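You operate a simulated robot arm through the tools that you are given. There is no shell and no other tool. Be economical: measure what you need, move in short steps, check, and stop when the job is done.

You run a simulated two-armed robot. Do the job below in one go: nothing can be reset, and whatever is moved stays where it is left.

Task
Clamp the flat tube in the bench vice and file the spatter off.
Fine: keep fingers out of the jaws; the tube stays clamped; lay the bench file back on its rest. Set down upright: bench file. What is to be rubbed or washed off counts as gone when no trace of it is left.

The check looks at the end state, three seconds after you hand in, the way a careful person would. Anything else that was tipped, shoved, dropped, spilled or broken makes it a failure.

Robot
Two 7-joint arms with two-finger parallel grippers on one trunk, on a base that drives. Base frame: it is fixed to the floor where the robot stands at the start and does not move with it; the origin is under the middle of the robot, x ahead of it, y to its left, z up; the surface under the hand at the start is at about z = 0.85. Readings come in m, degrees, newtons and seconds.
The left shoulder is at the start at [0.05, 0.187, 1.11], the right one opposite. With the tool pointing down near the work surface each hand reaches from about 0.1 to 0.66 m from the robot's upright axis, wherever it stands, measured 20 degrees to its own side. Places, roughly: vice handle [0.3, 0.2, 0.9]; vice jaws [0.5, 0.2, 1]. Payload 3.43 kg a hand.
The tool frame of a hand sits at the grasp point between the pads (the TCP): z along the fingers, y along the line on which they close. The tips reach 0.03 m beyond it. Largest opening 0.094 m; finger width 0.028, thickness 0.01; the body of the gripper, 0.05 by 0.096 m, starts 0.055 m behind the TCP.
Orientation is that of the tool frame in the base frame, as a unit quaternion [w, x, y, z]. With the fingers straight down and closing along the base's y, the tool's x points along the base's -x, its y along +y and its z along -z.

Tools
- The arms move only by the tool jog_arm. It takes "left_plan", "right_plan" or both (then of equal length, played together; a hand with none holds still); each is a list of rows, each a list of 7 numbers: the finger opening in m, from 0 to 0.094, then the shift along the base's x, y, z in m, then the turn, a rotation vector about the base's x, y, z in degrees. In form: [[gripper, tx, ty, tz, rx, ry, rz], ...]. A call has 1 to 10 rows; each row is the pose to reach, as a shift and turn from the pose commanded when the call began. A row lasts 0.2 s, in which the tool goes at most 0.05 m and 8.6 degrees; a call with a longer step from one row to the next is refused whole, and so is a gripper value outside its range. A pose out of reach is approached as far as the arm can. The call stops where the force on the tool passes 90 N (or 10 N more than at its start, if that is more) or the arm is blocked; 0.2 s more then pass. The fingers move at their own pace (about 0.153 m/s each) and stop on an object; they squeeze with about 27 N. The grip force told is the motor's: it shows also when the fingers shut on nothing. Time passes only in rows, and 0.2 s behind the last, so rows that repeat a pose let the fingers close. It gives the time, the measured TCP pose, the force on the tool (base axes), the opening and the grip force at its end, in the units of the frame above (readings bear some noise), with the torque about the TCP (base axes, N m) and any sound that the robot's microphone picked up.
- Cameras (640 x 400 px; columns grow to the right, rows downward): "scene" is now at [0.1378, 0.0299, 1.2711]; the picture's right is [0.43, -0.90, 0.00], its down [-0.46, -0.22, -0.86] and it looks along [0.78, 0.37, -0.51] (base axes); focal length 214 px, centre (320, 200). "left" rides on the left gripper at [0.076, -0.014, -0.102] in its tool frame; the picture's right is [0.18, 0.98, 0.00], its down [-0.75, 0.14, -0.64] and it looks along [-0.63, 0.12, 0.77] (tool axes); focal length 243 px, centre (320, 200). "right" rides on the right gripper at [0.076, 0.014, -0.102] in its tool frame; the picture's right is [-0.18, 0.98, 0.00], its down [-0.75, -0.14, -0.64] and it looks along [-0.63, -0.12, 0.77] (tool axes); focal length 243 px, centre (320, 200). There is no depth. A picture from a camera that has moved, and an enlarged one, comes with that camera's place and axes in the base frame and with its lens. The place of the scene camera against the robot may be out by one fixed shift of up to 0.018 m in any direction.
- camera(camera): a new picture of that camera. No time passes.
- slide_trunk(by): slides the trunk up (or, below 0, down) by that many m; the arms and the scene camera ride with it, the base frame stays. It gives what a move gives, with no picture.
- steer(legs): drives the robot by 1 to 6 legs, each [ahead, left, turn to the left] in m, m and degrees, along the robot's own axes; the way and the turn of a leg run together, so that a leg with both is an arc; at most 1.5 m and 180 degrees a leg. The arms and the cameras ride along, it lands a little off, and it stops where it bumps. It gives what a move gives.
- pan_tilt(pan, tilt): turns the head with the scene camera to pan (to the left, within 80 degrees either way) and tilt (down, from -29 to 69), counted from straight ahead of the robot. It gives what a move gives.
- close_up(camera, box): a new picture of the part [left, top, right, bottom] of that camera's present view, enlarged. No time passes.
- sign_off(): hands the job in; it is judged then, once.

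Go step by step. Nothing tells you exact positions but the pictures and the camera data: compare them with the known pose of the tool, close in by small moves and look again before you grip or let go. The budget is 120 turns and 108 pictures, counting those below and the enlarged ones. Unless the task says otherwise, let go and move clear before handing in, and close with one line.

The tools are called after "Emit:" by a JSON object that holds its "method" and its "body". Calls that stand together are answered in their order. jog_arm: Moves the arms, as the interface text tells. Its arguments: {"type":"object","properties":{"left_plan":{"type":"array","items":{"type":"array","items":{"type":"number"}}},"right_plan":{"type":"array","items":{"type":"array","items":{"type":"number"}}}},"required":[]} The other tools are called the same way: slide_trunk (by) slides the trunk up or down; steer (legs) drives the base; pan_tilt (pan, tilt) turns the head that bears the scene camera; camera (camera) takes a picture; close_up (camera, box) takes an enlarged picture of a part of a camera's view; sign_off () hands the job in.

At the start:

```text
t: 0.0
left_eef_pos: [0.2852, 0.3361, 1.1616]
left_orientation: [0.0, 0.0, 1.0, 0.001]
left_ft_force: [0.0, -0.7, 0.5]
left_ft_torque: [-0.03, 0.03, 0.01]
left_opening: 0.094
left_gripper_force: 0.0
right_eef_pos: [0.3416, 0.0055, 1.1954]
right_orientation: [0.0, 0.0, 1.0, 0.0]
right_ft_force: [0.3, 0.0, 0.4]
right_ft_torque: [0.03, 0.0, 0.02]
right_opening: 0.094
right_gripper_force: 0.0
trunk travel left (down, up): [-0.325, 0.107]
robot x, y, heading: [0.0003, 0.0003, -0.1]
head pan, tilt: [25.4, 30.4]
```

scene: 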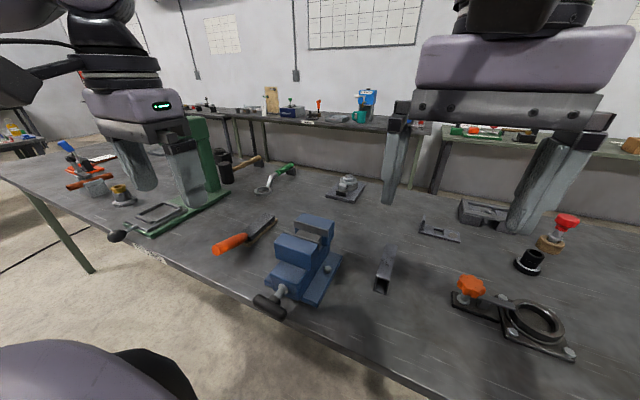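
right: 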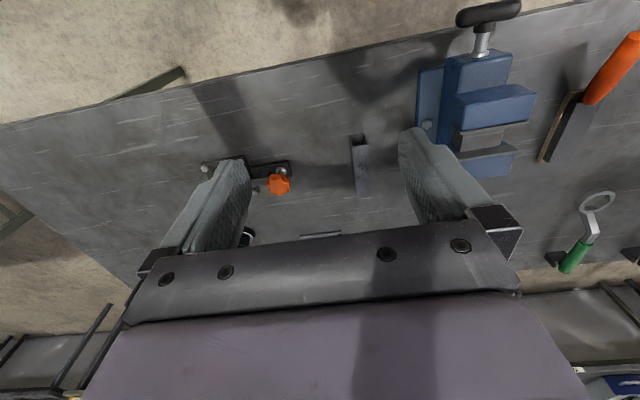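
left: 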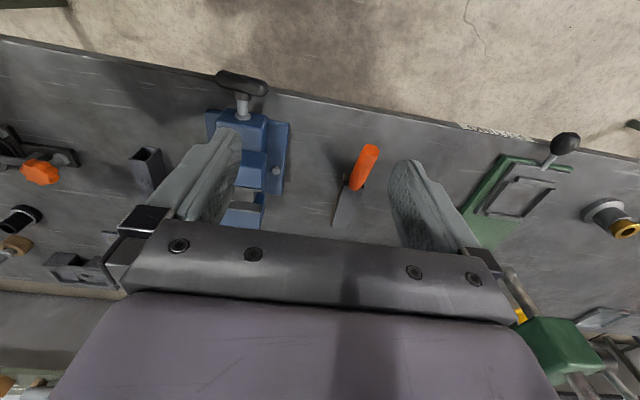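

I see the blue vice ahead-left, the orange-handled file left of it and the flat tube right of it. First I enlarge them.

Emit:
{"method": "close_up", "body": {"camera": "scene", "box": [200, 180, 420, 320]}}

Emit:
{"method": "close_up", "body": {"camera": "right", "box": [320, 0, 640, 200]}}

Emit:
{"method": "close_up", "body": {"camera": "left", "box": [120, 60, 400, 235]}}

```text
2.86 times, centred on (310, 250) of scene
camera zoom: at [0.1378, 0.0299, 1.2711], right [0.43, -0.9, 0.0], down [-0.46, -0.22, -0.86], along [0.78, 0.37, -0.51], focal length 613 px, centre (349, 57)
```

zoom: 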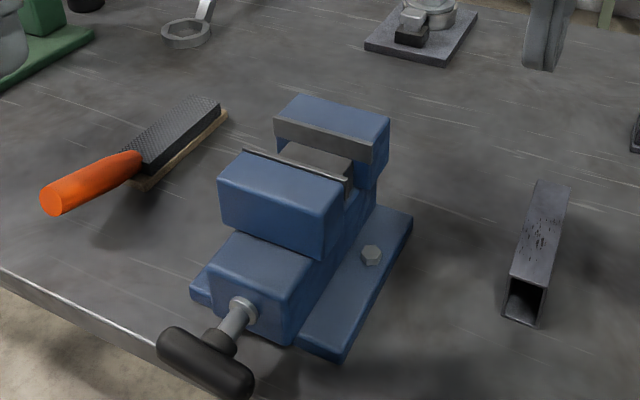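

```text
2.00 times, centred on (480, 100) of right
camera zoom: at [0.2646, 0.018, 1.2972], right [0.18, 0.98, 0.0], down [0.75, -0.14, 0.64], along [0.63, -0.12, -0.77], focal length 485 px, centre (0, 400)
```

zoom: 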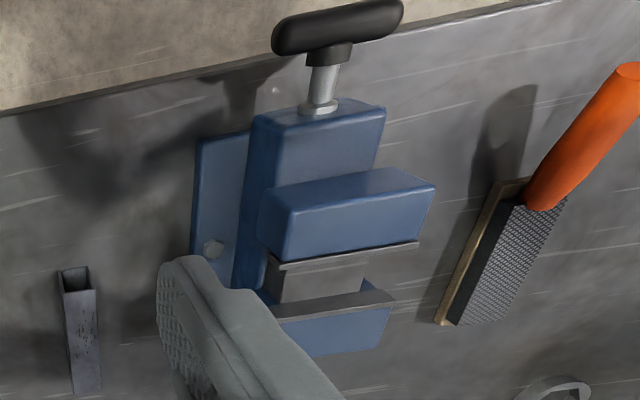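

```text
2.29 times, centred on (260, 148) of left
camera zoom: at [0.2093, 0.3206, 1.2646], right [-0.18, 0.98, 0.0], down [0.75, 0.14, 0.64], along [0.63, 0.12, -0.77], focal length 555 px, centre (457, 320)
```

zoom: 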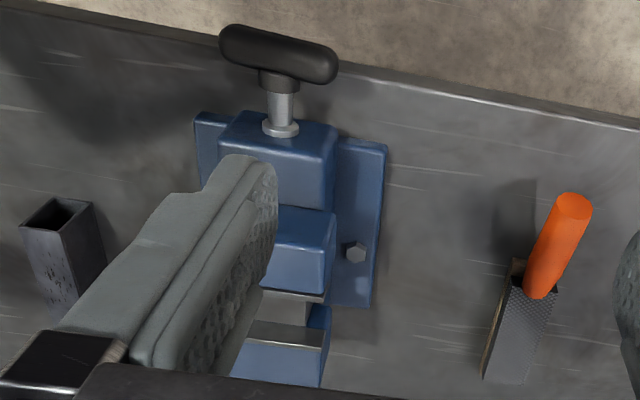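

The tube lies at about (0.54, 0.045) with its top near z 0.89, spatter on the top face; the jaws are at about z 0.97 with the gap along x. I bring both hands closer for accurate wrist views.

Emit:
{"method": "jog_arm", "body": {"right_plan": [[0.094, 0.03, 0.009, -0.03, 0, 0, 0], [0.094, 0.06, 0.018, -0.06, 0, 0, 0], [0.094, 0.09, 0.027, -0.09, 0, 0, 0], [0.094, 0.12, 0.036, -0.12, 0, 0, 0], [0.094, 0.14, 0.042, -0.145, 0, 0, 0]], "left_plan": [[0.094, 0.0, -0.02, 0, 0, 0, 0], [0.094, 0.0, -0.04, 0, 0, 0, 0], [0.094, 0.0, -0.06, 0, 0, 0, 0], [0.094, 0.01, -0.08, 0, 0, 0, 0], [0.094, 0.02, -0.1, 0, 0, 0, 0]]}}

Emit:
{"method": "camera", "body": {"camera": "right"}}

Emit:
{"method": "camera", "body": {"camera": "left"}}

```text
t: 1.2
left_eef_pos: [0.3064, 0.2343, 1.1608]
left_orientation: [0.0, 0.0, 1.0, 0.0]
left_ft_force: [0.0, -0.5, 0.9]
left_ft_torque: [0.02, 0.01, -0.01]
left_opening: 0.0941
left_gripper_force: 0.1
right_eef_pos: [0.4797, 0.0452, 1.0471]
right_orientation: [0.0, 0.0, 1.0, 0.0]
right_ft_force: [1.2, 0.2, 0.1]
right_ft_torque: [-0.01, 0.0, -0.01]
right_opening: 0.0937
right_gripper_force: 0.0
trunk travel left (down, up): [-0.325, 0.107]
robot x, y, heading: [0.0039, 0.0048, 0.1]
head pan, tilt: [25.4, 30.4]
```

```text
101 pictures are left
camera right: at [0.4039, 0.0584, 1.1506], right [0.18, 0.98, 0.0], down [0.75, -0.14, 0.64], along [0.63, -0.12, -0.77], focal length 243 px, centre (320, 200)
```

right: 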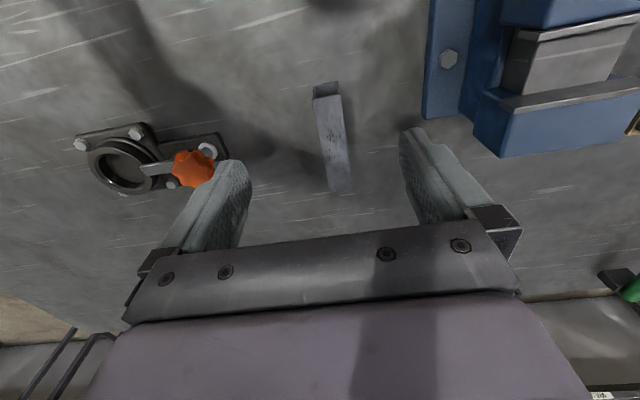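

```text
100 pictures are left
camera left: at [0.2296, 0.2203, 1.2654], right [-0.18, 0.98, 0.0], down [0.75, 0.14, 0.64], along [0.63, 0.12, -0.77], focal length 243 px, centre (320, 200)
```

left: 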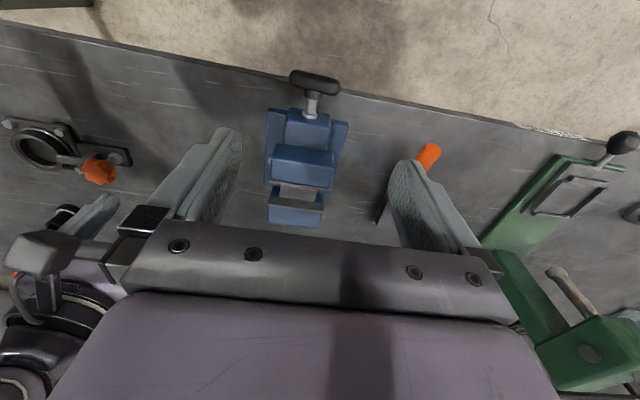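

Emit:
{"method": "close_up", "body": {"camera": "left", "box": [240, 50, 400, 250]}}

Emit:
{"method": "close_up", "body": {"camera": "right", "box": [280, 60, 400, 210]}}

Emit:
{"method": "close_up", "body": {"camera": "right", "box": [400, 0, 640, 180]}}

```text
2.00 times, centred on (320, 150) of left
camera zoom: at [0.2296, 0.2203, 1.2654], right [-0.18, 0.98, 0.0], down [0.75, 0.14, 0.64], along [0.63, 0.12, -0.77], focal length 485 px, centre (320, 300)
```

zoom: 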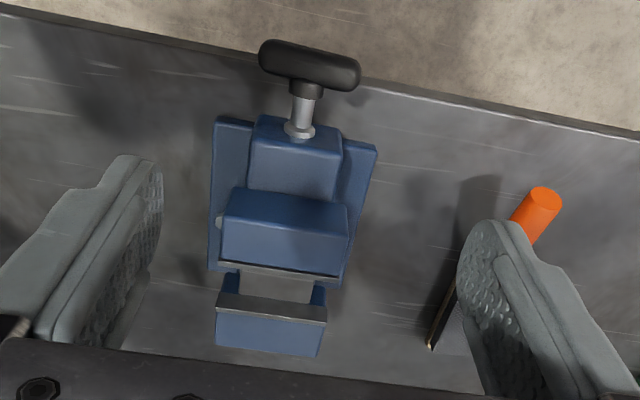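

```text
2.67 times, centred on (340, 135) of right
camera zoom: at [0.4039, 0.0584, 1.1506], right [0.18, 0.98, 0.0], down [0.75, -0.14, 0.64], along [0.63, -0.12, -0.77], focal length 647 px, centre (267, 373)
```

zoom: 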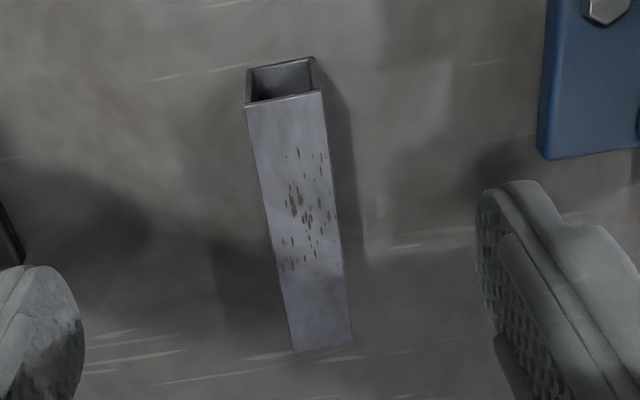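

```text
2.22 times, centred on (520, 90) of right
camera zoom: at [0.4039, 0.0584, 1.1506], right [0.18, 0.98, 0.0], down [0.75, -0.14, 0.64], along [0.63, -0.12, -0.77], focal length 539 px, centre (-124, 444)
```

zoom: 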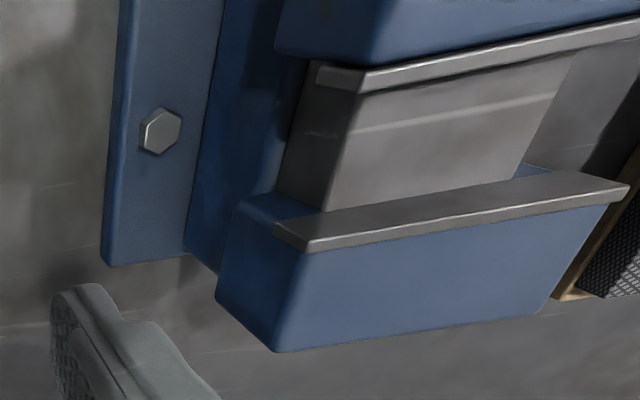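

The tube measures about 120×30×42 mm, centre (0.544, 0.049), lying along x. The jaw gap runs x 0.450–0.492, y 0.185–0.275, with its floor at about 0.949 and jaw tops at 0.973. The left hand will fetch the tube, so the right hand clears away.

Emit:
{"method": "jog_arm", "body": {"right_plan": [[0.094, -0.02, -0.03, 0.02, 0, 0, 0], [0.094, -0.04, -0.06, 0.04, 0, 0, 0], [0.094, -0.07, -0.09, 0.06, 0, 0, 0], [0.094, -0.1, -0.12, 0.08, 0, 0, 0], [0.094, -0.12, -0.15, 0.1, 0, 0, 0], [0.094, -0.14, -0.17, 0.12, 0, 0, 0], [0.094, -0.15, -0.19, 0.13, 0, 0, 0], [0.094, -0.15, -0.2, 0.13, 0, 0, 0], [0.094, -0.15, -0.2, 0.13, 0, 0, 0]], "left_plan": [[0.094, 0, 0, 0, 0, 0, 0], [0.094, 0.01, 0, 0, 0, 0, 0], [0.094, 0.04, -0.02, -0.01, 0, 0, 0], [0.094, 0.07, -0.045, -0.02, 0, 0, 0], [0.094, 0.105, -0.075, -0.03, 0, 0, 0], [0.094, 0.14, -0.105, -0.04, 0, 0, 0], [0.094, 0.17, -0.13, -0.06, 0, 0, 0], [0.094, 0.205, -0.16, -0.075, 0, 0, 0], [0.094, 0.238, -0.186, -0.09, 0, 0, 0]]}}

Emit:
{"method": "camera", "body": {"camera": "left"}}

```text
t: 3.2
left_eef_pos: [0.4645, 0.1721, 1.0564]
left_orientation: [-0.001, -0.001, 1.0, -0.002]
left_ft_force: [0.2, 1.1, -0.7]
left_ft_torque: [-0.02, 0.03, -0.03]
left_opening: 0.0941
left_gripper_force: 0.1
left hand out of reach, approached as far as the arm can: row 6, 7, 8, 9
right_eef_pos: [0.3332, -0.1537, 1.1785]
right_orientation: [-0.002, 0.0, 1.0, -0.001]
right_ft_force: [0.7, 0.0, 0.5]
right_ft_torque: [-0.03, 0.02, -0.02]
right_opening: 0.094
right_gripper_force: 0.1
trunk travel left (down, up): [-0.325, 0.107]
robot x, y, heading: [0.003, -0.002, 0.1]
head pan, tilt: [25.4, 30.4]
```

```text
96 pictures are left
camera left: at [0.3887, 0.1561, 1.16], right [-0.19, 0.98, 0.0], down [0.75, 0.14, 0.64], along [0.63, 0.12, -0.77], focal length 243 px, centre (320, 200)
```

left: 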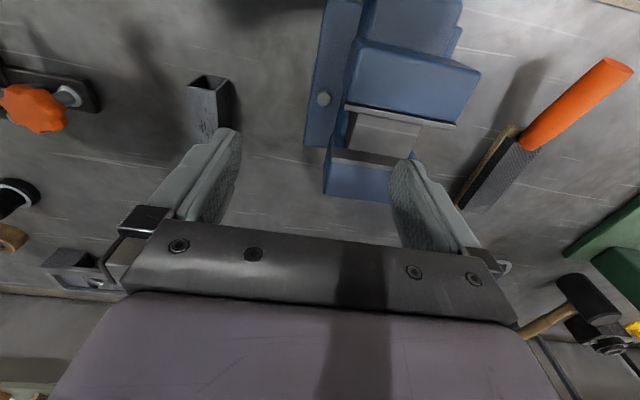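

The left hand runs out of reach going right, so I drive the base 0.13 m to the right, which puts both tube and vice in its workspace.

Emit:
{"method": "steer", "body": {"legs": [[0, -0.13, 0]]}}

```text
t: 5.0
left_eef_pos: [0.4615, 0.0371, 1.0571]
left_orientation: [0.001, -0.003, 1.0, -0.001]
left_ft_force: [-0.3, -0.6, -0.6]
left_ft_torque: [0.0, 0.02, 0.02]
left_opening: 0.0942
left_gripper_force: 0.1
right_eef_pos: [0.3312, -0.287, 1.1802]
right_orientation: [0.0, -0.002, 1.0, 0.0]
right_ft_force: [-0.1, 0.3, 0.5]
right_ft_torque: [0.03, 0.02, 0.0]
right_opening: 0.0942
right_gripper_force: 0.0
trunk travel left (down, up): [-0.325, 0.107]
robot x, y, heading: [-0.0025, -0.1314, 0.2]
head pan, tilt: [25.4, 30.4]
```

I send a zero-shift row to see where the commanded pose now is.

Emit:
{"method": "jog_arm", "body": {"left_plan": [[0.094, 0, 0, 0, 0, 0, 0]]}}

```text
t: 5.4
left_eef_pos: [0.4614, 0.0385, 1.0574]
left_orientation: [0.0, -0.003, 1.0, -0.001]
left_ft_force: [-0.1, 0.1, -0.3]
left_ft_torque: [0.02, -0.02, 0.0]
left_opening: 0.0941
left_gripper_force: 0.0
right_eef_pos: [0.3305, -0.2874, 1.1798]
right_orientation: [0.0, -0.003, 1.0, 0.0]
right_ft_force: [0.6, 0.9, 0.7]
right_ft_torque: [-0.03, 0.0, -0.01]
right_opening: 0.0939
right_gripper_force: 0.0
trunk travel left (down, up): [-0.325, 0.107]
robot x, y, heading: [0.0011, -0.1377, 0.1]
head pan, tilt: [25.4, 30.4]
```

The commanded pose is the present one. Now I move over the tube, to (0.543, 0.048, 1.0).

Emit:
{"method": "jog_arm", "body": {"left_plan": [[0.094, 0.03, 0.004, -0.01, 0, 0, 0], [0.094, 0.06, 0.008, -0.03, 0, 0, 0], [0.094, 0.082, 0.01, -0.057, 0, 0, 0], [0.094, 0.082, 0.01, -0.057, 0, 0, 0]]}}

Emit:
{"method": "camera", "body": {"camera": "left"}}

```text
t: 6.4
left_eef_pos: [0.5092, 0.081, 1.0008]
left_orientation: [0.001, -0.003, 1.0, -0.001]
left_ft_force: [0.3, 0.5, -0.5]
left_ft_torque: [-0.02, 0.03, -0.03]
left_opening: 0.0941
left_gripper_force: 0.2
left hand out of reach, approached as far as the arm can: row 1, 2, 3, 4
right_eef_pos: [0.3315, -0.2863, 1.1776]
right_orientation: [-0.001, -0.002, 1.0, 0.0]
right_ft_force: [-0.8, -0.3, -0.6]
right_ft_torque: [-0.03, 0.02, 0.01]
right_opening: 0.0941
right_gripper_force: 0.1
trunk travel left (down, up): [-0.325, 0.107]
robot x, y, heading: [-0.0003, -0.1355, 0.3]
head pan, tilt: [25.4, 30.4]
```

```text
95 pictures are left
camera left: at [0.4329, 0.0656, 1.1051], right [-0.19, 0.98, 0.0], down [0.75, 0.15, 0.64], along [0.63, 0.12, -0.77], focal length 243 px, centre (320, 200)
```

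left: 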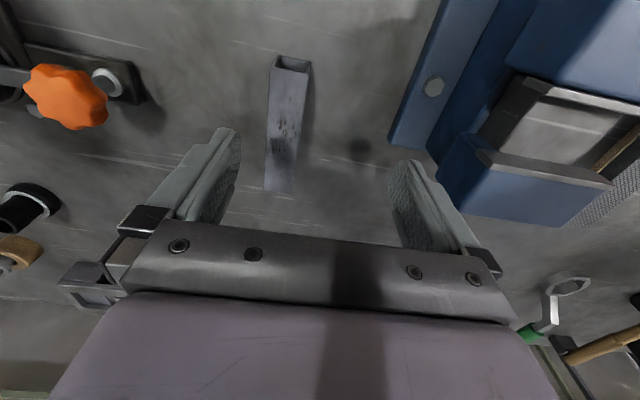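

Reach improves with a higher shoulder, so I raise the trunk by 0.1 m.

Emit:
{"method": "slide_trunk", "body": {"by": 0.1}}

```text
t: 7.8
left_eef_pos: [0.5096, 0.0798, 1.1012]
left_orientation: [0.001, -0.003, 1.0, 0.0]
left_ft_force: [-0.6, 0.1, -0.8]
left_ft_torque: [-0.03, -0.02, 0.02]
left_opening: 0.0938
left_gripper_force: 0.1
right_eef_pos: [0.3319, -0.2873, 1.2804]
right_orientation: [0.0, -0.001, 1.0, -0.001]
right_ft_force: [0.2, 0.1, -0.7]
right_ft_torque: [-0.02, 0.02, 0.01]
right_opening: 0.0939
right_gripper_force: 0.1
trunk travel left (down, up): [-0.425, 0.007]
robot x, y, heading: [-0.0038, -0.1324, 0.3]
head pan, tilt: [25.4, 30.4]
```

Now I descend towards the tube and move over it.

Emit:
{"method": "jog_arm", "body": {"left_plan": [[0.094, 0, 0, -0.04, 0, 0, 0], [0.094, 0.0, 0, -0.08, 0, 0, 0], [0.094, 0.015, -0.015, -0.11, 0, 0, 0], [0.094, 0.034, -0.031, -0.14, 0, 0, 0], [0.094, 0.034, -0.031, -0.14, 0, 0, 0]]}}

Emit:
{"method": "camera", "body": {"camera": "left"}}

```text
t: 8.9
left_eef_pos: [0.4887, 0.0967, 0.993]
left_orientation: [0.002, -0.002, 1.0, -0.002]
left_ft_force: [-0.1, -0.1, 0.2]
left_ft_torque: [0.01, 0.0, -0.02]
left_opening: 0.0938
left_gripper_force: 0.1
left hand out of reach, approached as far as the arm can: row 1, 2, 3, 4, 5
right_eef_pos: [0.3308, -0.2867, 1.2802]
right_orientation: [0.0, -0.002, 1.0, 0.001]
right_ft_force: [0.4, -0.7, 0.3]
right_ft_torque: [0.0, 0.0, 0.02]
right_opening: 0.094
right_gripper_force: 0.1
trunk travel left (down, up): [-0.425, 0.007]
robot x, y, heading: [-0.0022, -0.1327, -0.0]
head pan, tilt: [25.4, 30.4]
```

```text
94 pictures are left
camera left: at [0.4126, 0.0821, 1.096], right [-0.19, 0.98, 0.0], down [0.75, 0.15, 0.64], along [0.63, 0.12, -0.76], focal length 243 px, centre (320, 200)
```

left: 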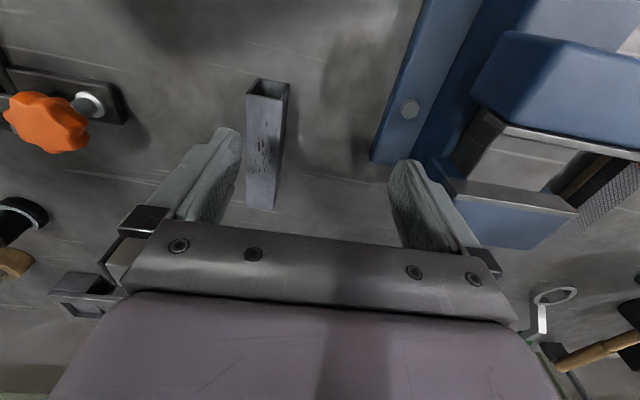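

Odd: it seems stuck on an elbow limit. I pull back inward, then go low, and see where reach ends.

Emit:
{"method": "jog_arm", "body": {"left_plan": [[0.094, -0.03, -0.01, 0, 0, 0, 0], [0.094, -0.05, -0.03, -0.01, 0, 0, 0], [0.094, -0.05, -0.047, -0.02, 0, 0, 0], [0.094, -0.03, -0.047, -0.04, 0, 0, 0], [0.094, 0.0, -0.047, -0.04, 0, 0, 0], [0.094, 0.03, -0.047, -0.04, 0, 0, 0], [0.094, 0.054, -0.047, -0.04, 0, 0, 0], [0.094, 0.054, -0.047, -0.04, 0, 0, 0]]}}

```text
t: 10.8
left_eef_pos: [0.4854, 0.0991, 0.9845]
left_orientation: [0.001, -0.002, 1.0, -0.002]
left_ft_force: [0.6, 0.4, 0.0]
left_ft_torque: [0.05, 0.0, -0.04]
left_opening: 0.0936
left_gripper_force: 0.1
left hand out of reach, approached as far as the arm can: row 3, 4, 5, 6, 7, 8
right_eef_pos: [0.3309, -0.2867, 1.2786]
right_orientation: [-0.001, -0.001, 1.0, 0.0]
right_ft_force: [-0.6, 0.2, -0.6]
right_ft_torque: [0.02, -0.02, -0.04]
right_opening: 0.0938
right_gripper_force: 0.0
trunk travel left (down, up): [-0.425, 0.007]
robot x, y, heading: [-0.0034, -0.1333, 0.2]
head pan, tilt: [25.4, 30.4]
```

The limit is on the inward side, so I drive a further 0.1 m right and test the tube position again.

Emit:
{"method": "steer", "body": {"legs": [[0, -0.1, 0]]}}

Emit:
{"method": "slide_trunk", "body": {"by": -0.05}}

```text
t: 12.3
left_eef_pos: [0.4854, 0.002, 0.9852]
left_orientation: [0.002, -0.003, 1.0, -0.001]
left_ft_force: [-0.8, -0.5, 1.1]
left_ft_torque: [-0.02, 0.02, -0.02]
left_opening: 0.094
left_gripper_force: 0.0
right_eef_pos: [0.3318, -0.3827, 1.2796]
right_orientation: [0.0, -0.003, 1.0, 0.0]
right_ft_force: [0.8, -0.2, 1.0]
right_ft_torque: [0.02, 0.0, 0.01]
right_opening: 0.094
right_gripper_force: 0.0
trunk travel left (down, up): [-0.425, 0.007]
robot x, y, heading: [0.0028, -0.231, 0.0]
head pan, tilt: [25.4, 30.4]
```

```text
t: 13.2
left_eef_pos: [0.4846, 0.0022, 0.9341]
left_orientation: [0.002, -0.002, 1.0, -0.001]
left_ft_force: [-0.1, -0.2, -0.3]
left_ft_torque: [-0.01, -0.01, 0.01]
left_opening: 0.094
left_gripper_force: 0.0
right_eef_pos: [0.3321, -0.3828, 1.2306]
right_orientation: [0.0, -0.002, 1.0, 0.0]
right_ft_force: [0.3, 0.0, 0.3]
right_ft_torque: [0.01, -0.01, 0.03]
right_opening: 0.094
right_gripper_force: 0.1
trunk travel left (down, up): [-0.375, 0.057]
robot x, y, heading: [-0.0025, -0.2265, 0.3]
head pan, tilt: [25.4, 30.4]
```

I lift a little and move over the tube.

Emit:
{"method": "jog_arm", "body": {"left_plan": [[0.094, 0, 0, 0.02, 0, 0, 0], [0.094, 0.0, 0.025, 0.02, 0, 0, 0], [0.094, 0.02, 0.0465, 0.02, 0, 0, 0], [0.094, 0.058, 0.0465, 0.02, 0, 0, 0], [0.094, 0.058, 0.0465, 0.02, 0, 0, 0]]}}

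Emit:
{"method": "camera", "body": {"camera": "left"}}

```text
t: 14.4
left_eef_pos: [0.5328, 0.0566, 0.9591]
left_orientation: [0.002, -0.003, 1.0, -0.002]
left_ft_force: [0.6, -0.2, 1.5]
left_ft_torque: [0.02, -0.02, -0.03]
left_opening: 0.0939
left_gripper_force: 0.0
left hand out of reach, approached as far as the arm can: row 4, 5
right_eef_pos: [0.3327, -0.3826, 1.2297]
right_orientation: [0.001, -0.002, 1.0, -0.001]
right_ft_force: [0.4, -0.6, 0.0]
right_ft_torque: [-0.03, 0.02, -0.03]
right_opening: 0.094
right_gripper_force: 0.1
trunk travel left (down, up): [-0.375, 0.057]
robot x, y, heading: [0.0025, -0.2268, -0.1]
head pan, tilt: [25.4, 30.4]
```

```text
93 pictures are left
camera left: at [0.4568, 0.0409, 1.0618], right [-0.19, 0.98, 0.0], down [0.75, 0.15, 0.64], along [0.63, 0.12, -0.76], focal length 243 px, centre (320, 200)
```

left: 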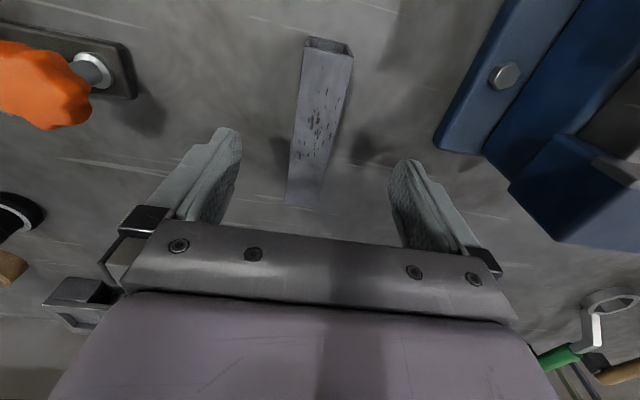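

Just a centimetre short. I look down to see how far the base is from the bench.

Emit:
{"method": "pan_tilt", "body": {"pan": 20, "tilt": 69}}

Emit:
{"method": "camera", "body": {"camera": "scene"}}

```text
t: 15.4
left_eef_pos: [0.5339, 0.0557, 0.958]
left_orientation: [0.001, -0.002, 1.0, -0.002]
left_ft_force: [0.2, -1.6, 1.3]
left_ft_torque: [0.0, 0.01, -0.01]
left_opening: 0.0943
left_gripper_force: 0.1
right_eef_pos: [0.3321, -0.3824, 1.2296]
right_orientation: [-0.001, -0.002, 1.0, -0.001]
right_ft_force: [-0.3, -0.4, 0.2]
right_ft_torque: [0.0, 0.0, -0.01]
right_opening: 0.094
right_gripper_force: 0.0
trunk travel left (down, up): [-0.375, 0.057]
robot x, y, heading: [-0.0024, -0.2321, 0.4]
head pan, tilt: [20.0, 68.8]
```

```text
92 pictures are left
camera scene: at [0.1095, -0.2185, 1.2703], right [0.35, -0.94, 0.0], down [-0.87, -0.32, -0.36], along [0.34, 0.13, -0.93], focal length 214 px, centre (320, 200)
```

scene: 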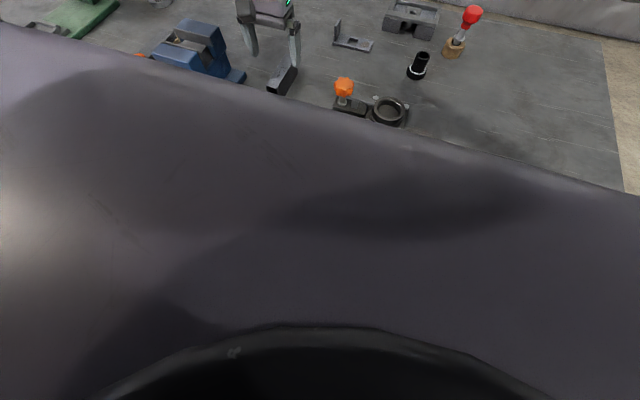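

The torso hides the base, so I won't drive forward. I grip slightly short of the tube's middle, at x≈0.53: align y, then descend.

Emit:
{"method": "jog_arm", "body": {"left_plan": [[0.094, -0.005, -0.0075, 0, 0, 0, 0], [0.094, -0.005, -0.0075, -0.01, 0, 0, 0], [0.094, -0.005, -0.0075, -0.03, 0, 0, 0], [0.094, -0.005, -0.0075, -0.045, 0, 0, 0], [0.094, -0.005, -0.0075, -0.045, 0, 0, 0]]}}

Emit:
{"method": "camera", "body": {"camera": "left"}}

```text
t: 16.6
left_eef_pos: [0.5139, 0.0542, 0.9204]
left_orientation: [0.002, -0.003, 1.0, -0.002]
left_ft_force: [0.2, -0.4, 0.6]
left_ft_torque: [-0.02, 0.02, 0.0]
left_opening: 0.0939
left_gripper_force: 0.0
left hand out of reach, approached as far as the arm can: row 3, 4, 5
right_eef_pos: [0.3313, -0.3809, 1.2287]
right_orientation: [-0.001, -0.003, 1.0, 0.0]
right_ft_force: [-0.1, -1.1, -0.5]
right_ft_torque: [0.02, 0.02, 0.01]
right_opening: 0.0941
right_gripper_force: 0.0
trunk travel left (down, up): [-0.375, 0.057]
robot x, y, heading: [-0.0011, -0.2297, 0.2]
head pan, tilt: [20.0, 68.8]
```

```text
91 pictures are left
camera left: at [0.437, 0.0398, 1.0244], right [-0.19, 0.98, 0.0], down [0.75, 0.15, 0.64], along [0.63, 0.12, -0.77], focal length 243 px, centre (320, 200)
```

left: 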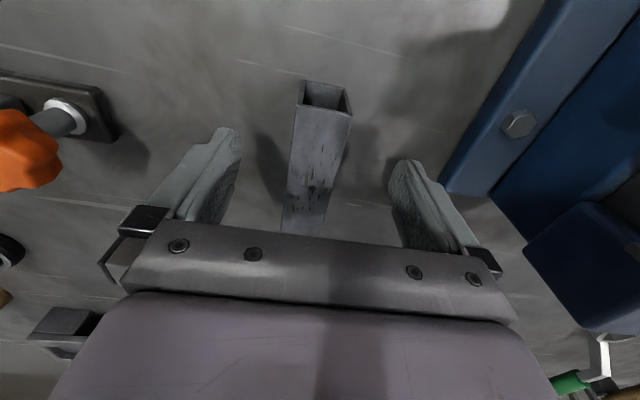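

Reach is better with the shoulder closer to hand height here. I raise the hand, then lower the trunk by 0.09.

Emit:
{"method": "jog_arm", "body": {"left_plan": [[0.094, 0, 0, 0.04, 0, 0, 0], [0.094, 0.0, -0.005, 0.08, 0, 0, 0], [0.094, 0.0, -0.005, 0.12, 0, 0, 0]]}}

Emit:
{"method": "slide_trunk", "body": {"by": -0.1}}

Emit:
{"method": "jog_arm", "body": {"left_plan": [[0.094, 0.016, 0, 0, 0, 0, 0], [0.094, 0.016, 0, -0.01, 0, 0, 0], [0.094, 0.016, 0, -0.02, 0, 0, 0], [0.094, 0.016, 0, -0.02, 0, 0, 0]]}}

Emit:
{"method": "camera", "body": {"camera": "left"}}

```text
t: 17.4
left_eef_pos: [0.5128, 0.0467, 1.04]
left_orientation: [0.002, -0.003, 1.0, -0.001]
left_ft_force: [0.0, 0.0, -0.2]
left_ft_torque: [0.04, 0.0, 0.02]
left_opening: 0.0941
left_gripper_force: 0.1
right_eef_pos: [0.3317, -0.3829, 1.2299]
right_orientation: [0.0, -0.003, 1.0, 0.0]
right_ft_force: [0.4, -0.1, 0.7]
right_ft_torque: [0.02, 0.01, 0.02]
right_opening: 0.094
right_gripper_force: 0.0
trunk travel left (down, up): [-0.375, 0.057]
robot x, y, heading: [-0.0033, -0.229, 0.3]
head pan, tilt: [20.0, 68.8]
```

```text
t: 18.8
left_eef_pos: [0.5133, 0.0457, 0.938]
left_orientation: [0.002, -0.003, 1.0, -0.001]
left_ft_force: [-0.1, 0.4, 0.1]
left_ft_torque: [-0.02, 0.0, -0.01]
left_opening: 0.094
left_gripper_force: 0.1
right_eef_pos: [0.3314, -0.3832, 1.1297]
right_orientation: [-0.001, -0.003, 1.0, 0.0]
right_ft_force: [-0.8, -0.3, 0.1]
right_ft_torque: [0.04, -0.01, 0.02]
right_opening: 0.0941
right_gripper_force: 0.0
trunk travel left (down, up): [-0.275, 0.157]
robot x, y, heading: [0.0007, -0.2278, 0.2]
head pan, tilt: [20.0, 68.8]
```

```text
t: 19.8
left_eef_pos: [0.5292, 0.0466, 0.9178]
left_orientation: [0.002, -0.003, 1.0, -0.002]
left_ft_force: [-0.2, 0.7, -0.3]
left_ft_torque: [-0.03, 0.01, -0.01]
left_opening: 0.0941
left_gripper_force: 0.1
right_eef_pos: [0.3312, -0.3831, 1.1291]
right_orientation: [0.0, -0.003, 1.0, 0.001]
right_ft_force: [-0.8, -0.5, 0.9]
right_ft_torque: [0.02, 0.0, -0.02]
right_opening: 0.094
right_gripper_force: 0.1
trunk travel left (down, up): [-0.275, 0.157]
robot x, y, heading: [0.0015, -0.2281, 0.4]
head pan, tilt: [20.0, 68.8]
```

```text
90 pictures are left
camera left: at [0.4534, 0.0313, 1.0223], right [-0.19, 0.98, 0.0], down [0.75, 0.15, 0.64], along [0.63, 0.12, -0.77], focal length 243 px, centre (320, 200)
```

left: 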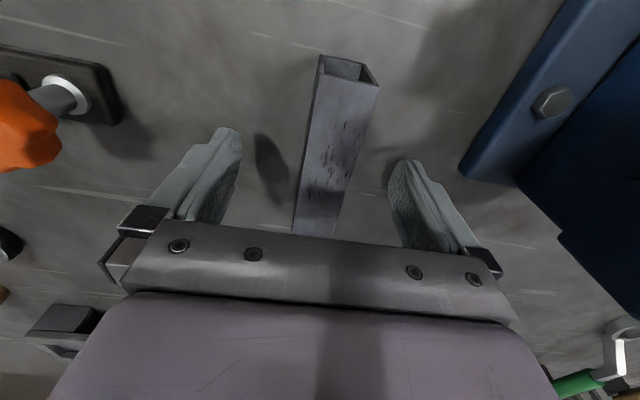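

With the lower trunk it reaches. I go to the middle of the tube, with the pads over its top 14 mm, and close.

Emit:
{"method": "jog_arm", "body": {"left_plan": [[0.094, 0.013, 0.002, 0, 0, 0, 0], [0.094, 0.013, 0.002, -0.009, 0, 0, 0], [0.094, 0.013, 0.002, -0.009, 0, 0, 0], [0.06, 0.013, 0.002, -0.009, 0, 0, 0], [0.02, 0.013, 0.002, -0.009, 0, 0, 0], [0.01, 0.013, 0.002, -0.009, 0, 0, 0], [0.01, 0.013, 0.002, -0.009, 0, 0, 0]]}}

Emit:
{"method": "camera", "body": {"camera": "left"}}

```text
t: 21.4
left_eef_pos: [0.5427, 0.0487, 0.9094]
left_orientation: [0.001, -0.002, 1.0, -0.002]
left_ft_force: [-0.1, 0.7, 0.6]
left_ft_torque: [0.1, -0.16, 0.02]
left_opening: 0.0297
left_gripper_force: 26.4
right_eef_pos: [0.3313, -0.3821, 1.1297]
right_orientation: [0.0, -0.002, 1.0, 0.0]
right_ft_force: [0.5, 0.2, 0.3]
right_ft_torque: [-0.02, 0.02, 0.0]
right_opening: 0.0939
right_gripper_force: 0.0
trunk travel left (down, up): [-0.275, 0.157]
robot x, y, heading: [-0.0003, -0.2306, 0.1]
head pan, tilt: [20.0, 68.8]
```

```text
89 pictures are left
camera left: at [0.4668, 0.034, 1.012], right [-0.19, 0.98, 0.0], down [0.75, 0.15, 0.64], along [0.63, 0.12, -0.77], focal length 243 px, centre (320, 200)
```

left: 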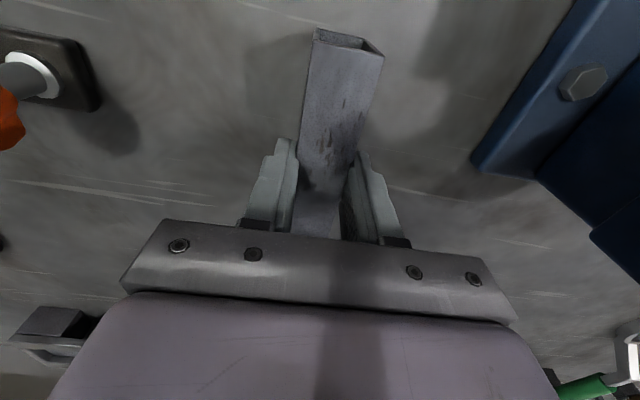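

Tube gripped (29.7 mm). I lift it and pull it back a little.

Emit:
{"method": "jog_arm", "body": {"left_plan": [[0.01, 0, 0, 0.02, 0, 0, 0], [0.01, 0, 0, 0.05, 0, 0, 0], [0.01, -0.02, 0, 0.09, 0, 0, 0], [0.01, -0.05, 0, 0.13, 0, 0, 0], [0.01, -0.08, 0, 0.16, 0, 0, 0], [0.01, -0.08, 0, 0.16, 0, 0, 0]]}}

Emit:
{"method": "camera", "body": {"camera": "left"}}

```text
t: 22.8
left_eef_pos: [0.4634, 0.0483, 1.0662]
left_orientation: [0.0, -0.002, 1.0, -0.002]
left_ft_force: [0.7, 0.4, -3.7]
left_ft_torque: [-0.01, -0.01, 0.01]
left_opening: 0.0295
left_gripper_force: 27.2
right_eef_pos: [0.331, -0.3823, 1.1295]
right_orientation: [-0.001, -0.003, 1.0, -0.001]
right_ft_force: [0.4, -0.8, -0.3]
right_ft_torque: [-0.01, -0.01, 0.03]
right_opening: 0.0942
right_gripper_force: 0.2
trunk travel left (down, up): [-0.275, 0.157]
robot x, y, heading: [0.0038, -0.2324, 0.3]
head pan, tilt: [20.0, 68.8]
```

```text
88 pictures are left
camera left: at [0.3864, 0.0341, 1.1704], right [-0.19, 0.98, 0.0], down [0.75, 0.15, 0.64], along [0.63, 0.12, -0.77], focal length 243 px, centre (320, 200)
```

left: 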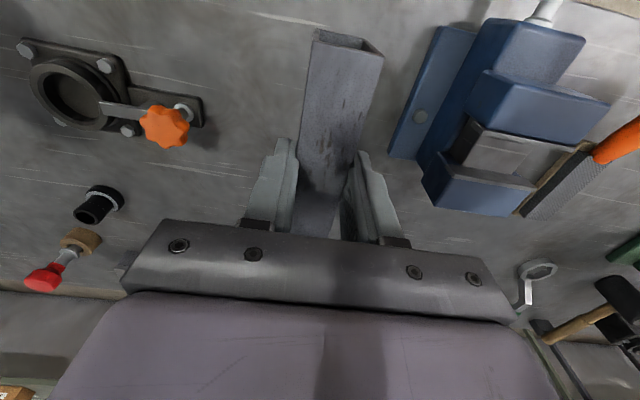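

Held level. I raise a bit more and turn the hand towards +90° yaw.

Emit:
{"method": "jog_arm", "body": {"left_plan": [[0.01, 0, 0, 0.01, 0, 0, 8.5], [0.01, -0.01, 0, 0.02, 0, 0, 17], [0.01, -0.02, 0, 0.02, 0, 0, 25.5], [0.01, -0.02, 0, 0.02, 0, 0, 34], [0.01, -0.02, 0, 0.02, 0, 0, 42.5], [0.01, -0.02, 0, 0.02, 0, 0, 51], [0.01, -0.02, 0, 0.02, 0, 0, 59.5], [0.01, -0.02, 0, 0.02, 0, 0, 68], [0.01, -0.02, 0, 0.02, 0, 0, 76.5], [0.01, -0.02, 0, 0.02, 0, 0, 85]]}}

```text
t: 25.0
left_eef_pos: [0.4415, 0.0489, 1.0894]
left_orientation: [0.002, -0.679, 0.734, 0.001]
left_ft_force: [-0.9, 0.4, -4.4]
left_ft_torque: [0.01, 0.01, 0.02]
left_opening: 0.0297
left_gripper_force: 27.1
right_eef_pos: [0.3318, -0.3825, 1.1298]
right_orientation: [0.0, -0.002, 1.0, 0.0]
right_ft_force: [0.4, 0.8, -0.1]
right_ft_torque: [-0.01, 0.01, 0.0]
right_opening: 0.0941
right_gripper_force: 0.0
trunk travel left (down, up): [-0.275, 0.157]
robot x, y, heading: [0.0006, -0.2298, 0.5]
head pan, tilt: [20.0, 68.8]
```

The yaw works. Finish it to 90° and drive left so the vice lies in a comfortable place.

Emit:
{"method": "jog_arm", "body": {"left_plan": [[0.01, 0, 0, 0.01, 0, 0, 4.7], [0.01, 0, 0, 0.01, 0, 0, 4.7]]}}

Emit:
{"method": "steer", "body": {"legs": [[0, 0.17, 0]]}}

Emit:
{"method": "camera", "body": {"camera": "left"}}

Emit:
{"method": "pan_tilt", "body": {"pan": 28, "tilt": 36}}

Emit:
{"method": "camera", "body": {"camera": "scene"}}

```text
t: 25.6
left_eef_pos: [0.4427, 0.0488, 1.0997]
left_orientation: [-0.002, 0.708, -0.706, -0.001]
left_ft_force: [1.3, 0.2, -4.2]
left_ft_torque: [-0.01, 0.0, 0.02]
left_opening: 0.0296
left_gripper_force: 26.6
right_eef_pos: [0.3319, -0.3819, 1.1293]
right_orientation: [0.001, -0.003, 1.0, 0.001]
right_ft_force: [-0.6, -0.3, 0.6]
right_ft_torque: [0.0, 0.0, 0.01]
right_opening: 0.0943
right_gripper_force: 0.0
trunk travel left (down, up): [-0.275, 0.157]
robot x, y, heading: [-0.0009, -0.226, 0.3]
head pan, tilt: [20.0, 68.8]
```

```text
t: 27.7
left_eef_pos: [0.4423, 0.2144, 1.0998]
left_orientation: [0.002, -0.706, 0.708, 0.0]
left_ft_force: [-0.7, -0.5, -4.9]
left_ft_torque: [-0.01, 0.01, -0.02]
left_opening: 0.0297
left_gripper_force: 26.8
right_eef_pos: [0.3313, -0.2157, 1.1292]
right_orientation: [0.0, -0.002, 1.0, -0.001]
right_ft_force: [-0.1, 0.2, -0.1]
right_ft_torque: [-0.02, 0.0, 0.02]
right_opening: 0.0939
right_gripper_force: 0.0
trunk travel left (down, up): [-0.275, 0.157]
robot x, y, heading: [-0.0025, -0.0649, 0.3]
head pan, tilt: [20.0, 68.8]
```

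```text
87 pictures are left
camera left: at [0.4558, 0.1378, 1.2031], right [-0.98, -0.18, 0.0], down [-0.14, 0.75, 0.64], along [-0.12, 0.63, -0.77], focal length 243 px, centre (320, 200)
```

left: 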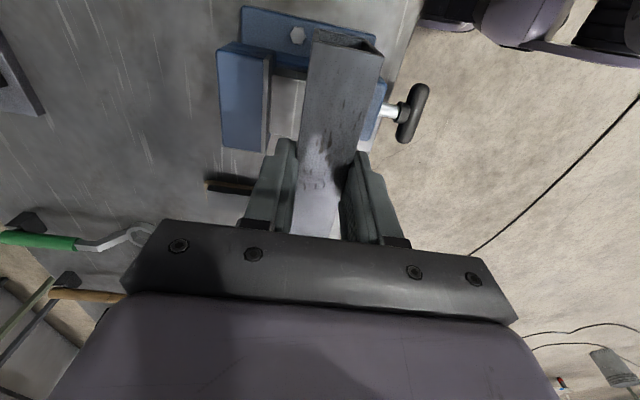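

```text
t: 28.6
left_eef_pos: [0.4419, 0.2143, 1.0991]
left_orientation: [0.002, -0.706, 0.708, 0.0]
left_ft_force: [-0.3, 0.0, -4.7]
left_ft_torque: [0.0, 0.02, 0.02]
left_opening: 0.0297
left_gripper_force: 27.4
right_eef_pos: [0.3309, -0.2165, 1.1294]
right_orientation: [0.0, -0.001, 1.0, 0.001]
right_ft_force: [0.1, 0.1, -0.9]
right_ft_torque: [0.01, 0.0, 0.02]
right_opening: 0.094
right_gripper_force: 0.0
trunk travel left (down, up): [-0.275, 0.157]
robot x, y, heading: [0.0017, -0.0622, 0.2]
head pan, tilt: [28.0, 36.0]
```

```text
86 pictures are left
camera scene: at [0.1338, -0.0298, 1.2123], right [0.47, -0.88, 0.0], down [-0.52, -0.28, -0.81], along [0.71, 0.38, -0.59], focal length 214 px, centre (320, 200)
```

scene: 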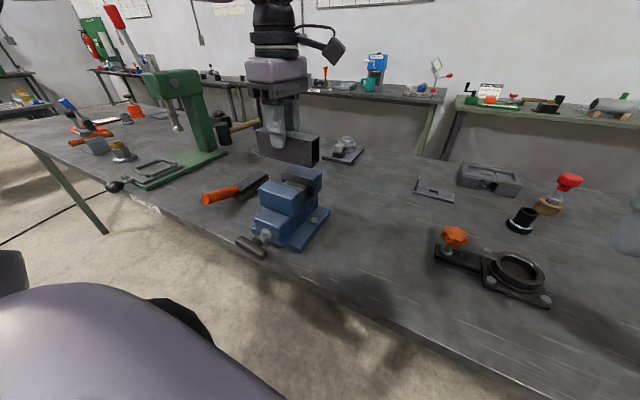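

The tube hangs level along y. I bring it over the gap at z≈1.06 and bring the right hand near to watch from the side.

Emit:
{"method": "jog_arm", "body": {"left_plan": [[0.01, 0.01, 0.005, -0.01, 0, 0, 0], [0.01, 0.02, 0.01, -0.02, 0, 0, 0], [0.01, 0.03, 0.0157, -0.03, 0, 0, 0], [0.01, 0.03, 0.0157, -0.04, 0, 0, 0], [0.01, 0.03, 0.0157, -0.04, 0, 0, 0], [0.01, 0.03, 0.0157, -0.04, 0, 0, 0]], "right_plan": [[0.094, 0.01, 0.04, 0.01, 0, 0, 0], [0.094, 0.015, 0.08, 0.02, 0, 0, 0], [0.094, 0.02, 0.12, 0.02, 0, 0, 0], [0.094, 0.025, 0.16, 0.02, 0, 0, 0], [0.094, 0.03, 0.2, 0.02, 0, 0, 0], [0.094, 0.03, 0.2, 0.02, 0, 0, 0]]}}

Emit:
{"method": "close_up", "body": {"camera": "right", "box": [400, 20, 640, 200]}}

Emit:
{"method": "close_up", "body": {"camera": "left", "box": [200, 0, 440, 180]}}

Emit:
{"method": "close_up", "body": {"camera": "scene", "box": [200, 90, 380, 260]}}

```text
t: 30.0
left_eef_pos: [0.4744, 0.2288, 1.0586]
left_orientation: [0.003, -0.707, 0.708, 0.0]
left_ft_force: [0.2, 0.3, -3.8]
left_ft_torque: [-0.03, -0.02, 0.02]
left_opening: 0.0297
left_gripper_force: 26.9
right_eef_pos: [0.3567, -0.0138, 1.1488]
right_orientation: [0.0, -0.001, 1.0, 0.0]
right_ft_force: [0.1, -0.4, -0.1]
right_ft_torque: [0.02, -0.02, 0.0]
right_opening: 0.0939
right_gripper_force: 0.1
trunk travel left (down, up): [-0.275, 0.157]
robot x, y, heading: [-0.0015, -0.0609, 0.0]
head pan, tilt: [28.0, 36.0]
```

```text
2.22 times, centred on (520, 110) of right
camera zoom: at [0.28, -0.0002, 1.2514], right [0.18, 0.98, 0.0], down [0.75, -0.14, 0.64], along [0.63, -0.12, -0.77], focal length 539 px, centre (-124, 400)
```

zoom: 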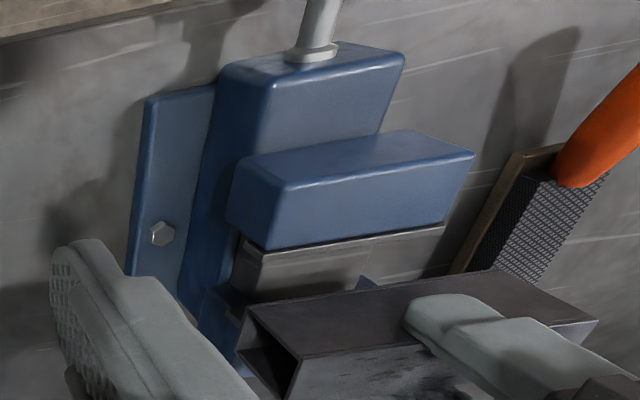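

```text
2.22 times, centred on (320, 90) of left
camera zoom: at [0.4865, 0.1528, 1.1625], right [-0.98, -0.18, 0.0], down [-0.14, 0.75, 0.64], along [-0.12, 0.63, -0.77], focal length 539 px, centre (320, 444)
```

zoom: 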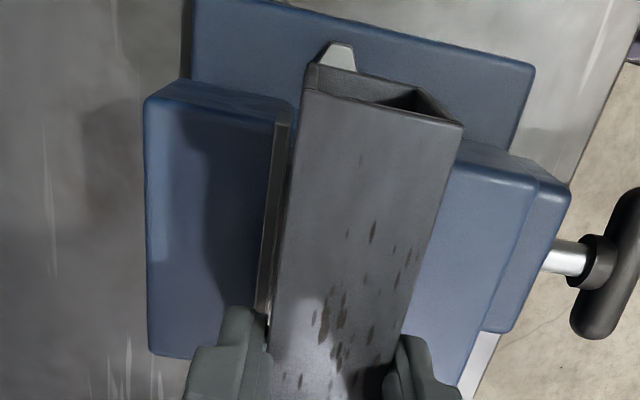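

```text
2.35 times, centred on (290, 175) of scene
camera zoom: at [0.1338, -0.03, 1.2123], right [0.47, -0.88, 0.0], down [-0.52, -0.28, -0.81], along [0.71, 0.38, -0.59], focal length 505 px, centre (391, 259)
```

zoom: 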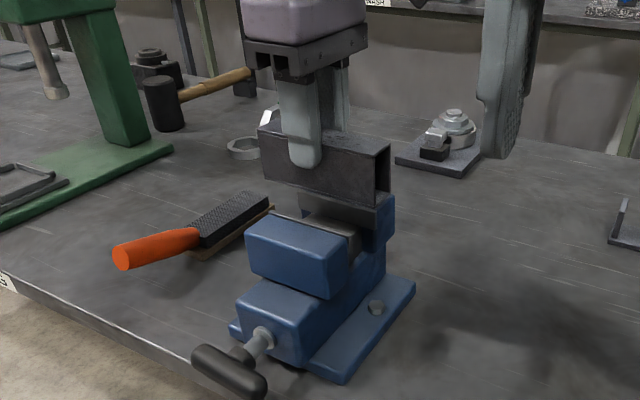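

Gap faces work out at x≈0.450 and 0.489, so the centre is 0.4695. I shift −5 mm in x and lower most of the way.

Emit:
{"method": "jog_arm", "body": {"left_plan": [[0.01, -0.005, 0.001, 0, 0, 0, 0], [0.01, -0.005, 0.001, 0, 0, 0, 0], [0.01, -0.005, 0.001, -0.01, 0, 0, 0], [0.01, -0.005, 0.001, -0.02, 0, 0, 0], [0.01, -0.005, 0.001, -0.028, 0, 0, 0], [0.01, -0.005, 0.001, -0.028, 0, 0, 0]]}}

Emit:
{"method": "close_up", "body": {"camera": "left", "box": [200, 0, 440, 180]}}

Emit:
{"method": "close_up", "body": {"camera": "right", "box": [440, 50, 640, 200]}}

```text
t: 31.4
left_eef_pos: [0.4677, 0.2308, 1.0305]
left_orientation: [0.002, -0.707, 0.708, 0.001]
left_ft_force: [0.3, 0.7, -4.8]
left_ft_torque: [0.03, 0.0, -0.04]
left_opening: 0.0299
left_gripper_force: 27.2
right_eef_pos: [0.3562, -0.013, 1.1486]
right_orientation: [-0.001, -0.002, 1.0, 0.001]
right_ft_force: [0.0, 1.1, 0.0]
right_ft_torque: [0.04, 0.01, 0.01]
right_opening: 0.0941
right_gripper_force: 0.2
trunk travel left (down, up): [-0.275, 0.157]
robot x, y, heading: [0.0011, -0.0594, 0.0]
head pan, tilt: [28.0, 36.0]
```

```text
2.22 times, centred on (320, 90) of left
camera zoom: at [0.4817, 0.1536, 1.1341], right [-0.98, -0.18, 0.0], down [-0.14, 0.75, 0.64], along [-0.12, 0.63, -0.77], focal length 539 px, centre (320, 444)
```

zoom: 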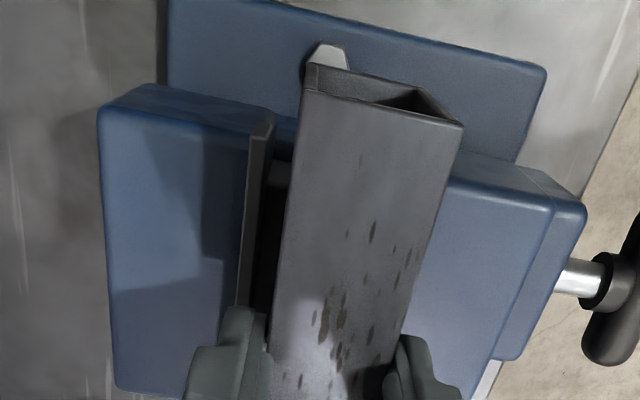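

```text
2.67 times, centred on (540, 125) of right
camera zoom: at [0.2799, -0.0003, 1.2513], right [0.18, 0.98, 0.0], down [0.75, -0.14, 0.64], along [0.63, -0.12, -0.77], focal length 647 px, centre (-267, 400)
```

zoom: 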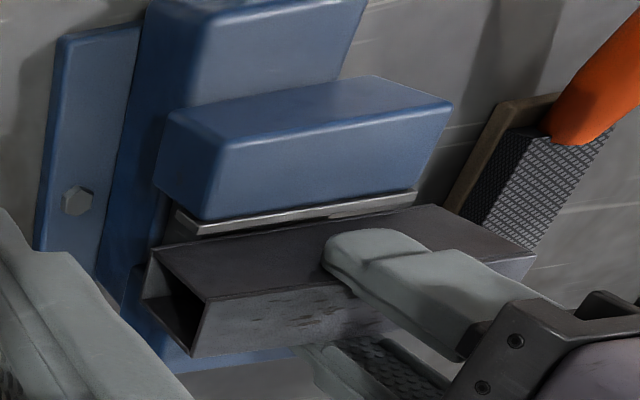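

Clearances look right; I nudge +2 mm in x and lower gently in small steps.

Emit:
{"method": "jog_arm", "body": {"left_plan": [[0.01, 0.002, 0, 0, 0, 0, 0], [0.01, 0.002, 0, -0.005, 0, 0, 0], [0.01, 0.002, 0, -0.01, 0, 0, 0], [0.01, 0.002, 0, -0.014, 0, 0, 0], [0.01, 0.002, 0, -0.014, 0, 0, 0]]}}

Emit:
{"method": "close_up", "body": {"camera": "right", "box": [440, 50, 640, 200]}}

```text
t: 32.6
left_eef_pos: [0.4702, 0.231, 1.0162]
left_orientation: [0.002, -0.707, 0.708, 0.001]
left_ft_force: [-0.6, 0.0, -3.3]
left_ft_torque: [0.01, -0.03, -0.01]
left_opening: 0.0296
left_gripper_force: 27.3
right_eef_pos: [0.3563, -0.013, 1.1493]
right_orientation: [0.001, -0.002, 1.0, 0.0]
right_ft_force: [-0.4, -0.7, -0.3]
right_ft_torque: [-0.02, 0.01, -0.01]
right_opening: 0.094
right_gripper_force: 0.0
trunk travel left (down, up): [-0.275, 0.157]
robot x, y, heading: [-0.0015, -0.0603, 0.0]
head pan, tilt: [28.0, 36.0]
```

```text
2.67 times, centred on (540, 125) of right
camera zoom: at [0.2799, -0.0003, 1.2513], right [0.18, 0.98, 0.0], down [0.75, -0.14, 0.64], along [0.63, -0.12, -0.77], focal length 647 px, centre (-267, 400)
```

zoom: 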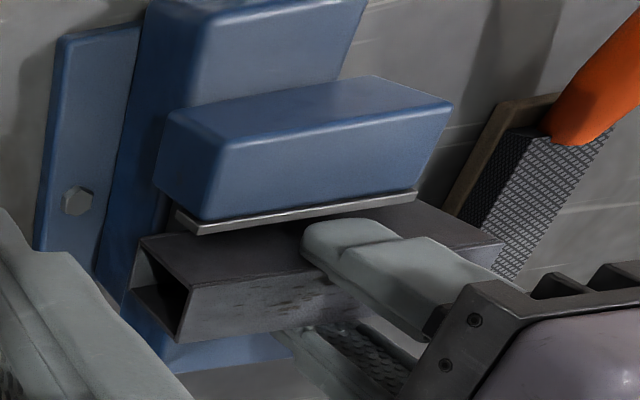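

It is inside the gap with no contact yet. Down in 2 mm steps.

Emit:
{"method": "jog_arm", "body": {"left_plan": [[0.01, 0, 0, -0.002, 0, 0, 0], [0.01, 0, 0, -0.004, 0, 0, 0], [0.01, 0, 0, -0.006, 0, 0, 0], [0.01, 0, 0, -0.006, 0, 0, 0]]}}

```text
t: 33.6
left_eef_pos: [0.4686, 0.2301, 1.0127]
left_orientation: [-0.004, 0.708, -0.707, 0.002]
left_ft_force: [1.6, 7.5, 15.6]
left_ft_torque: [0.13, 0.21, -0.03]
left_opening: 0.0299
left_gripper_force: 27.0
right_eef_pos: [0.3558, -0.0135, 1.1491]
right_orientation: [0.001, -0.001, 1.0, 0.0]
right_ft_force: [0.2, -0.8, -0.8]
right_ft_torque: [-0.02, 0.0, -0.01]
right_opening: 0.094
right_gripper_force: 0.0
trunk travel left (down, up): [-0.275, 0.157]
robot x, y, heading: [0.005, -0.0623, 0.4]
head pan, tilt: [28.0, 36.0]
```

Contact with the floor of the gap at the expected height. I look before letting go.

Emit:
{"method": "close_up", "body": {"camera": "right", "box": [440, 50, 640, 200]}}

Emit:
{"method": "close_up", "body": {"camera": "scene", "box": [220, 120, 360, 250]}}

```text
2.67 times, centred on (540, 125) of right
camera zoom: at [0.2786, -0.0003, 1.252], right [0.18, 0.98, 0.0], down [0.75, -0.14, 0.64], along [0.63, -0.12, -0.77], focal length 647 px, centre (-267, 400)
```

zoom: 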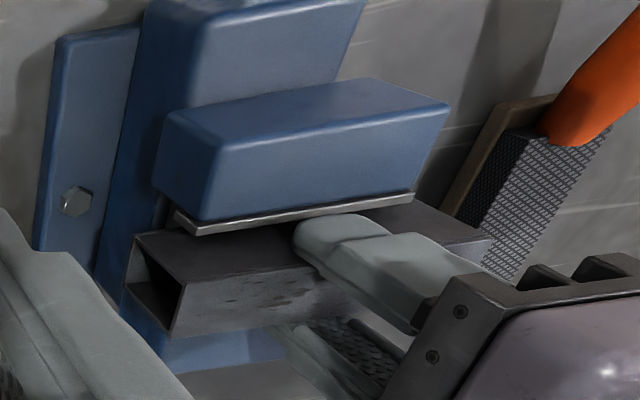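

```text
3.08 times, centred on (290, 185) of scene
camera zoom: at [0.1326, -0.0298, 1.2128], right [0.47, -0.88, 0.0], down [-0.52, -0.28, -0.81], along [0.71, 0.38, -0.59], focal length 660 px, centre (412, 246)
```

zoom: 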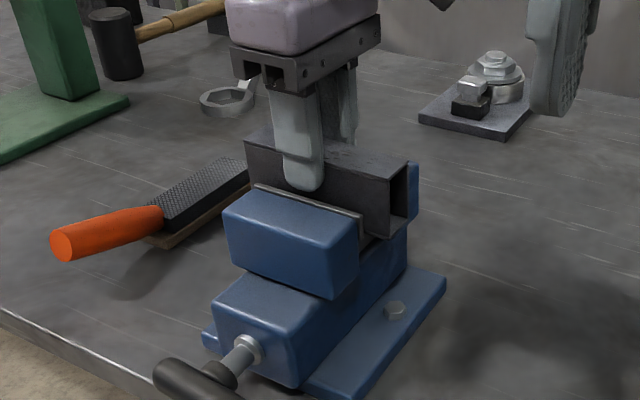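

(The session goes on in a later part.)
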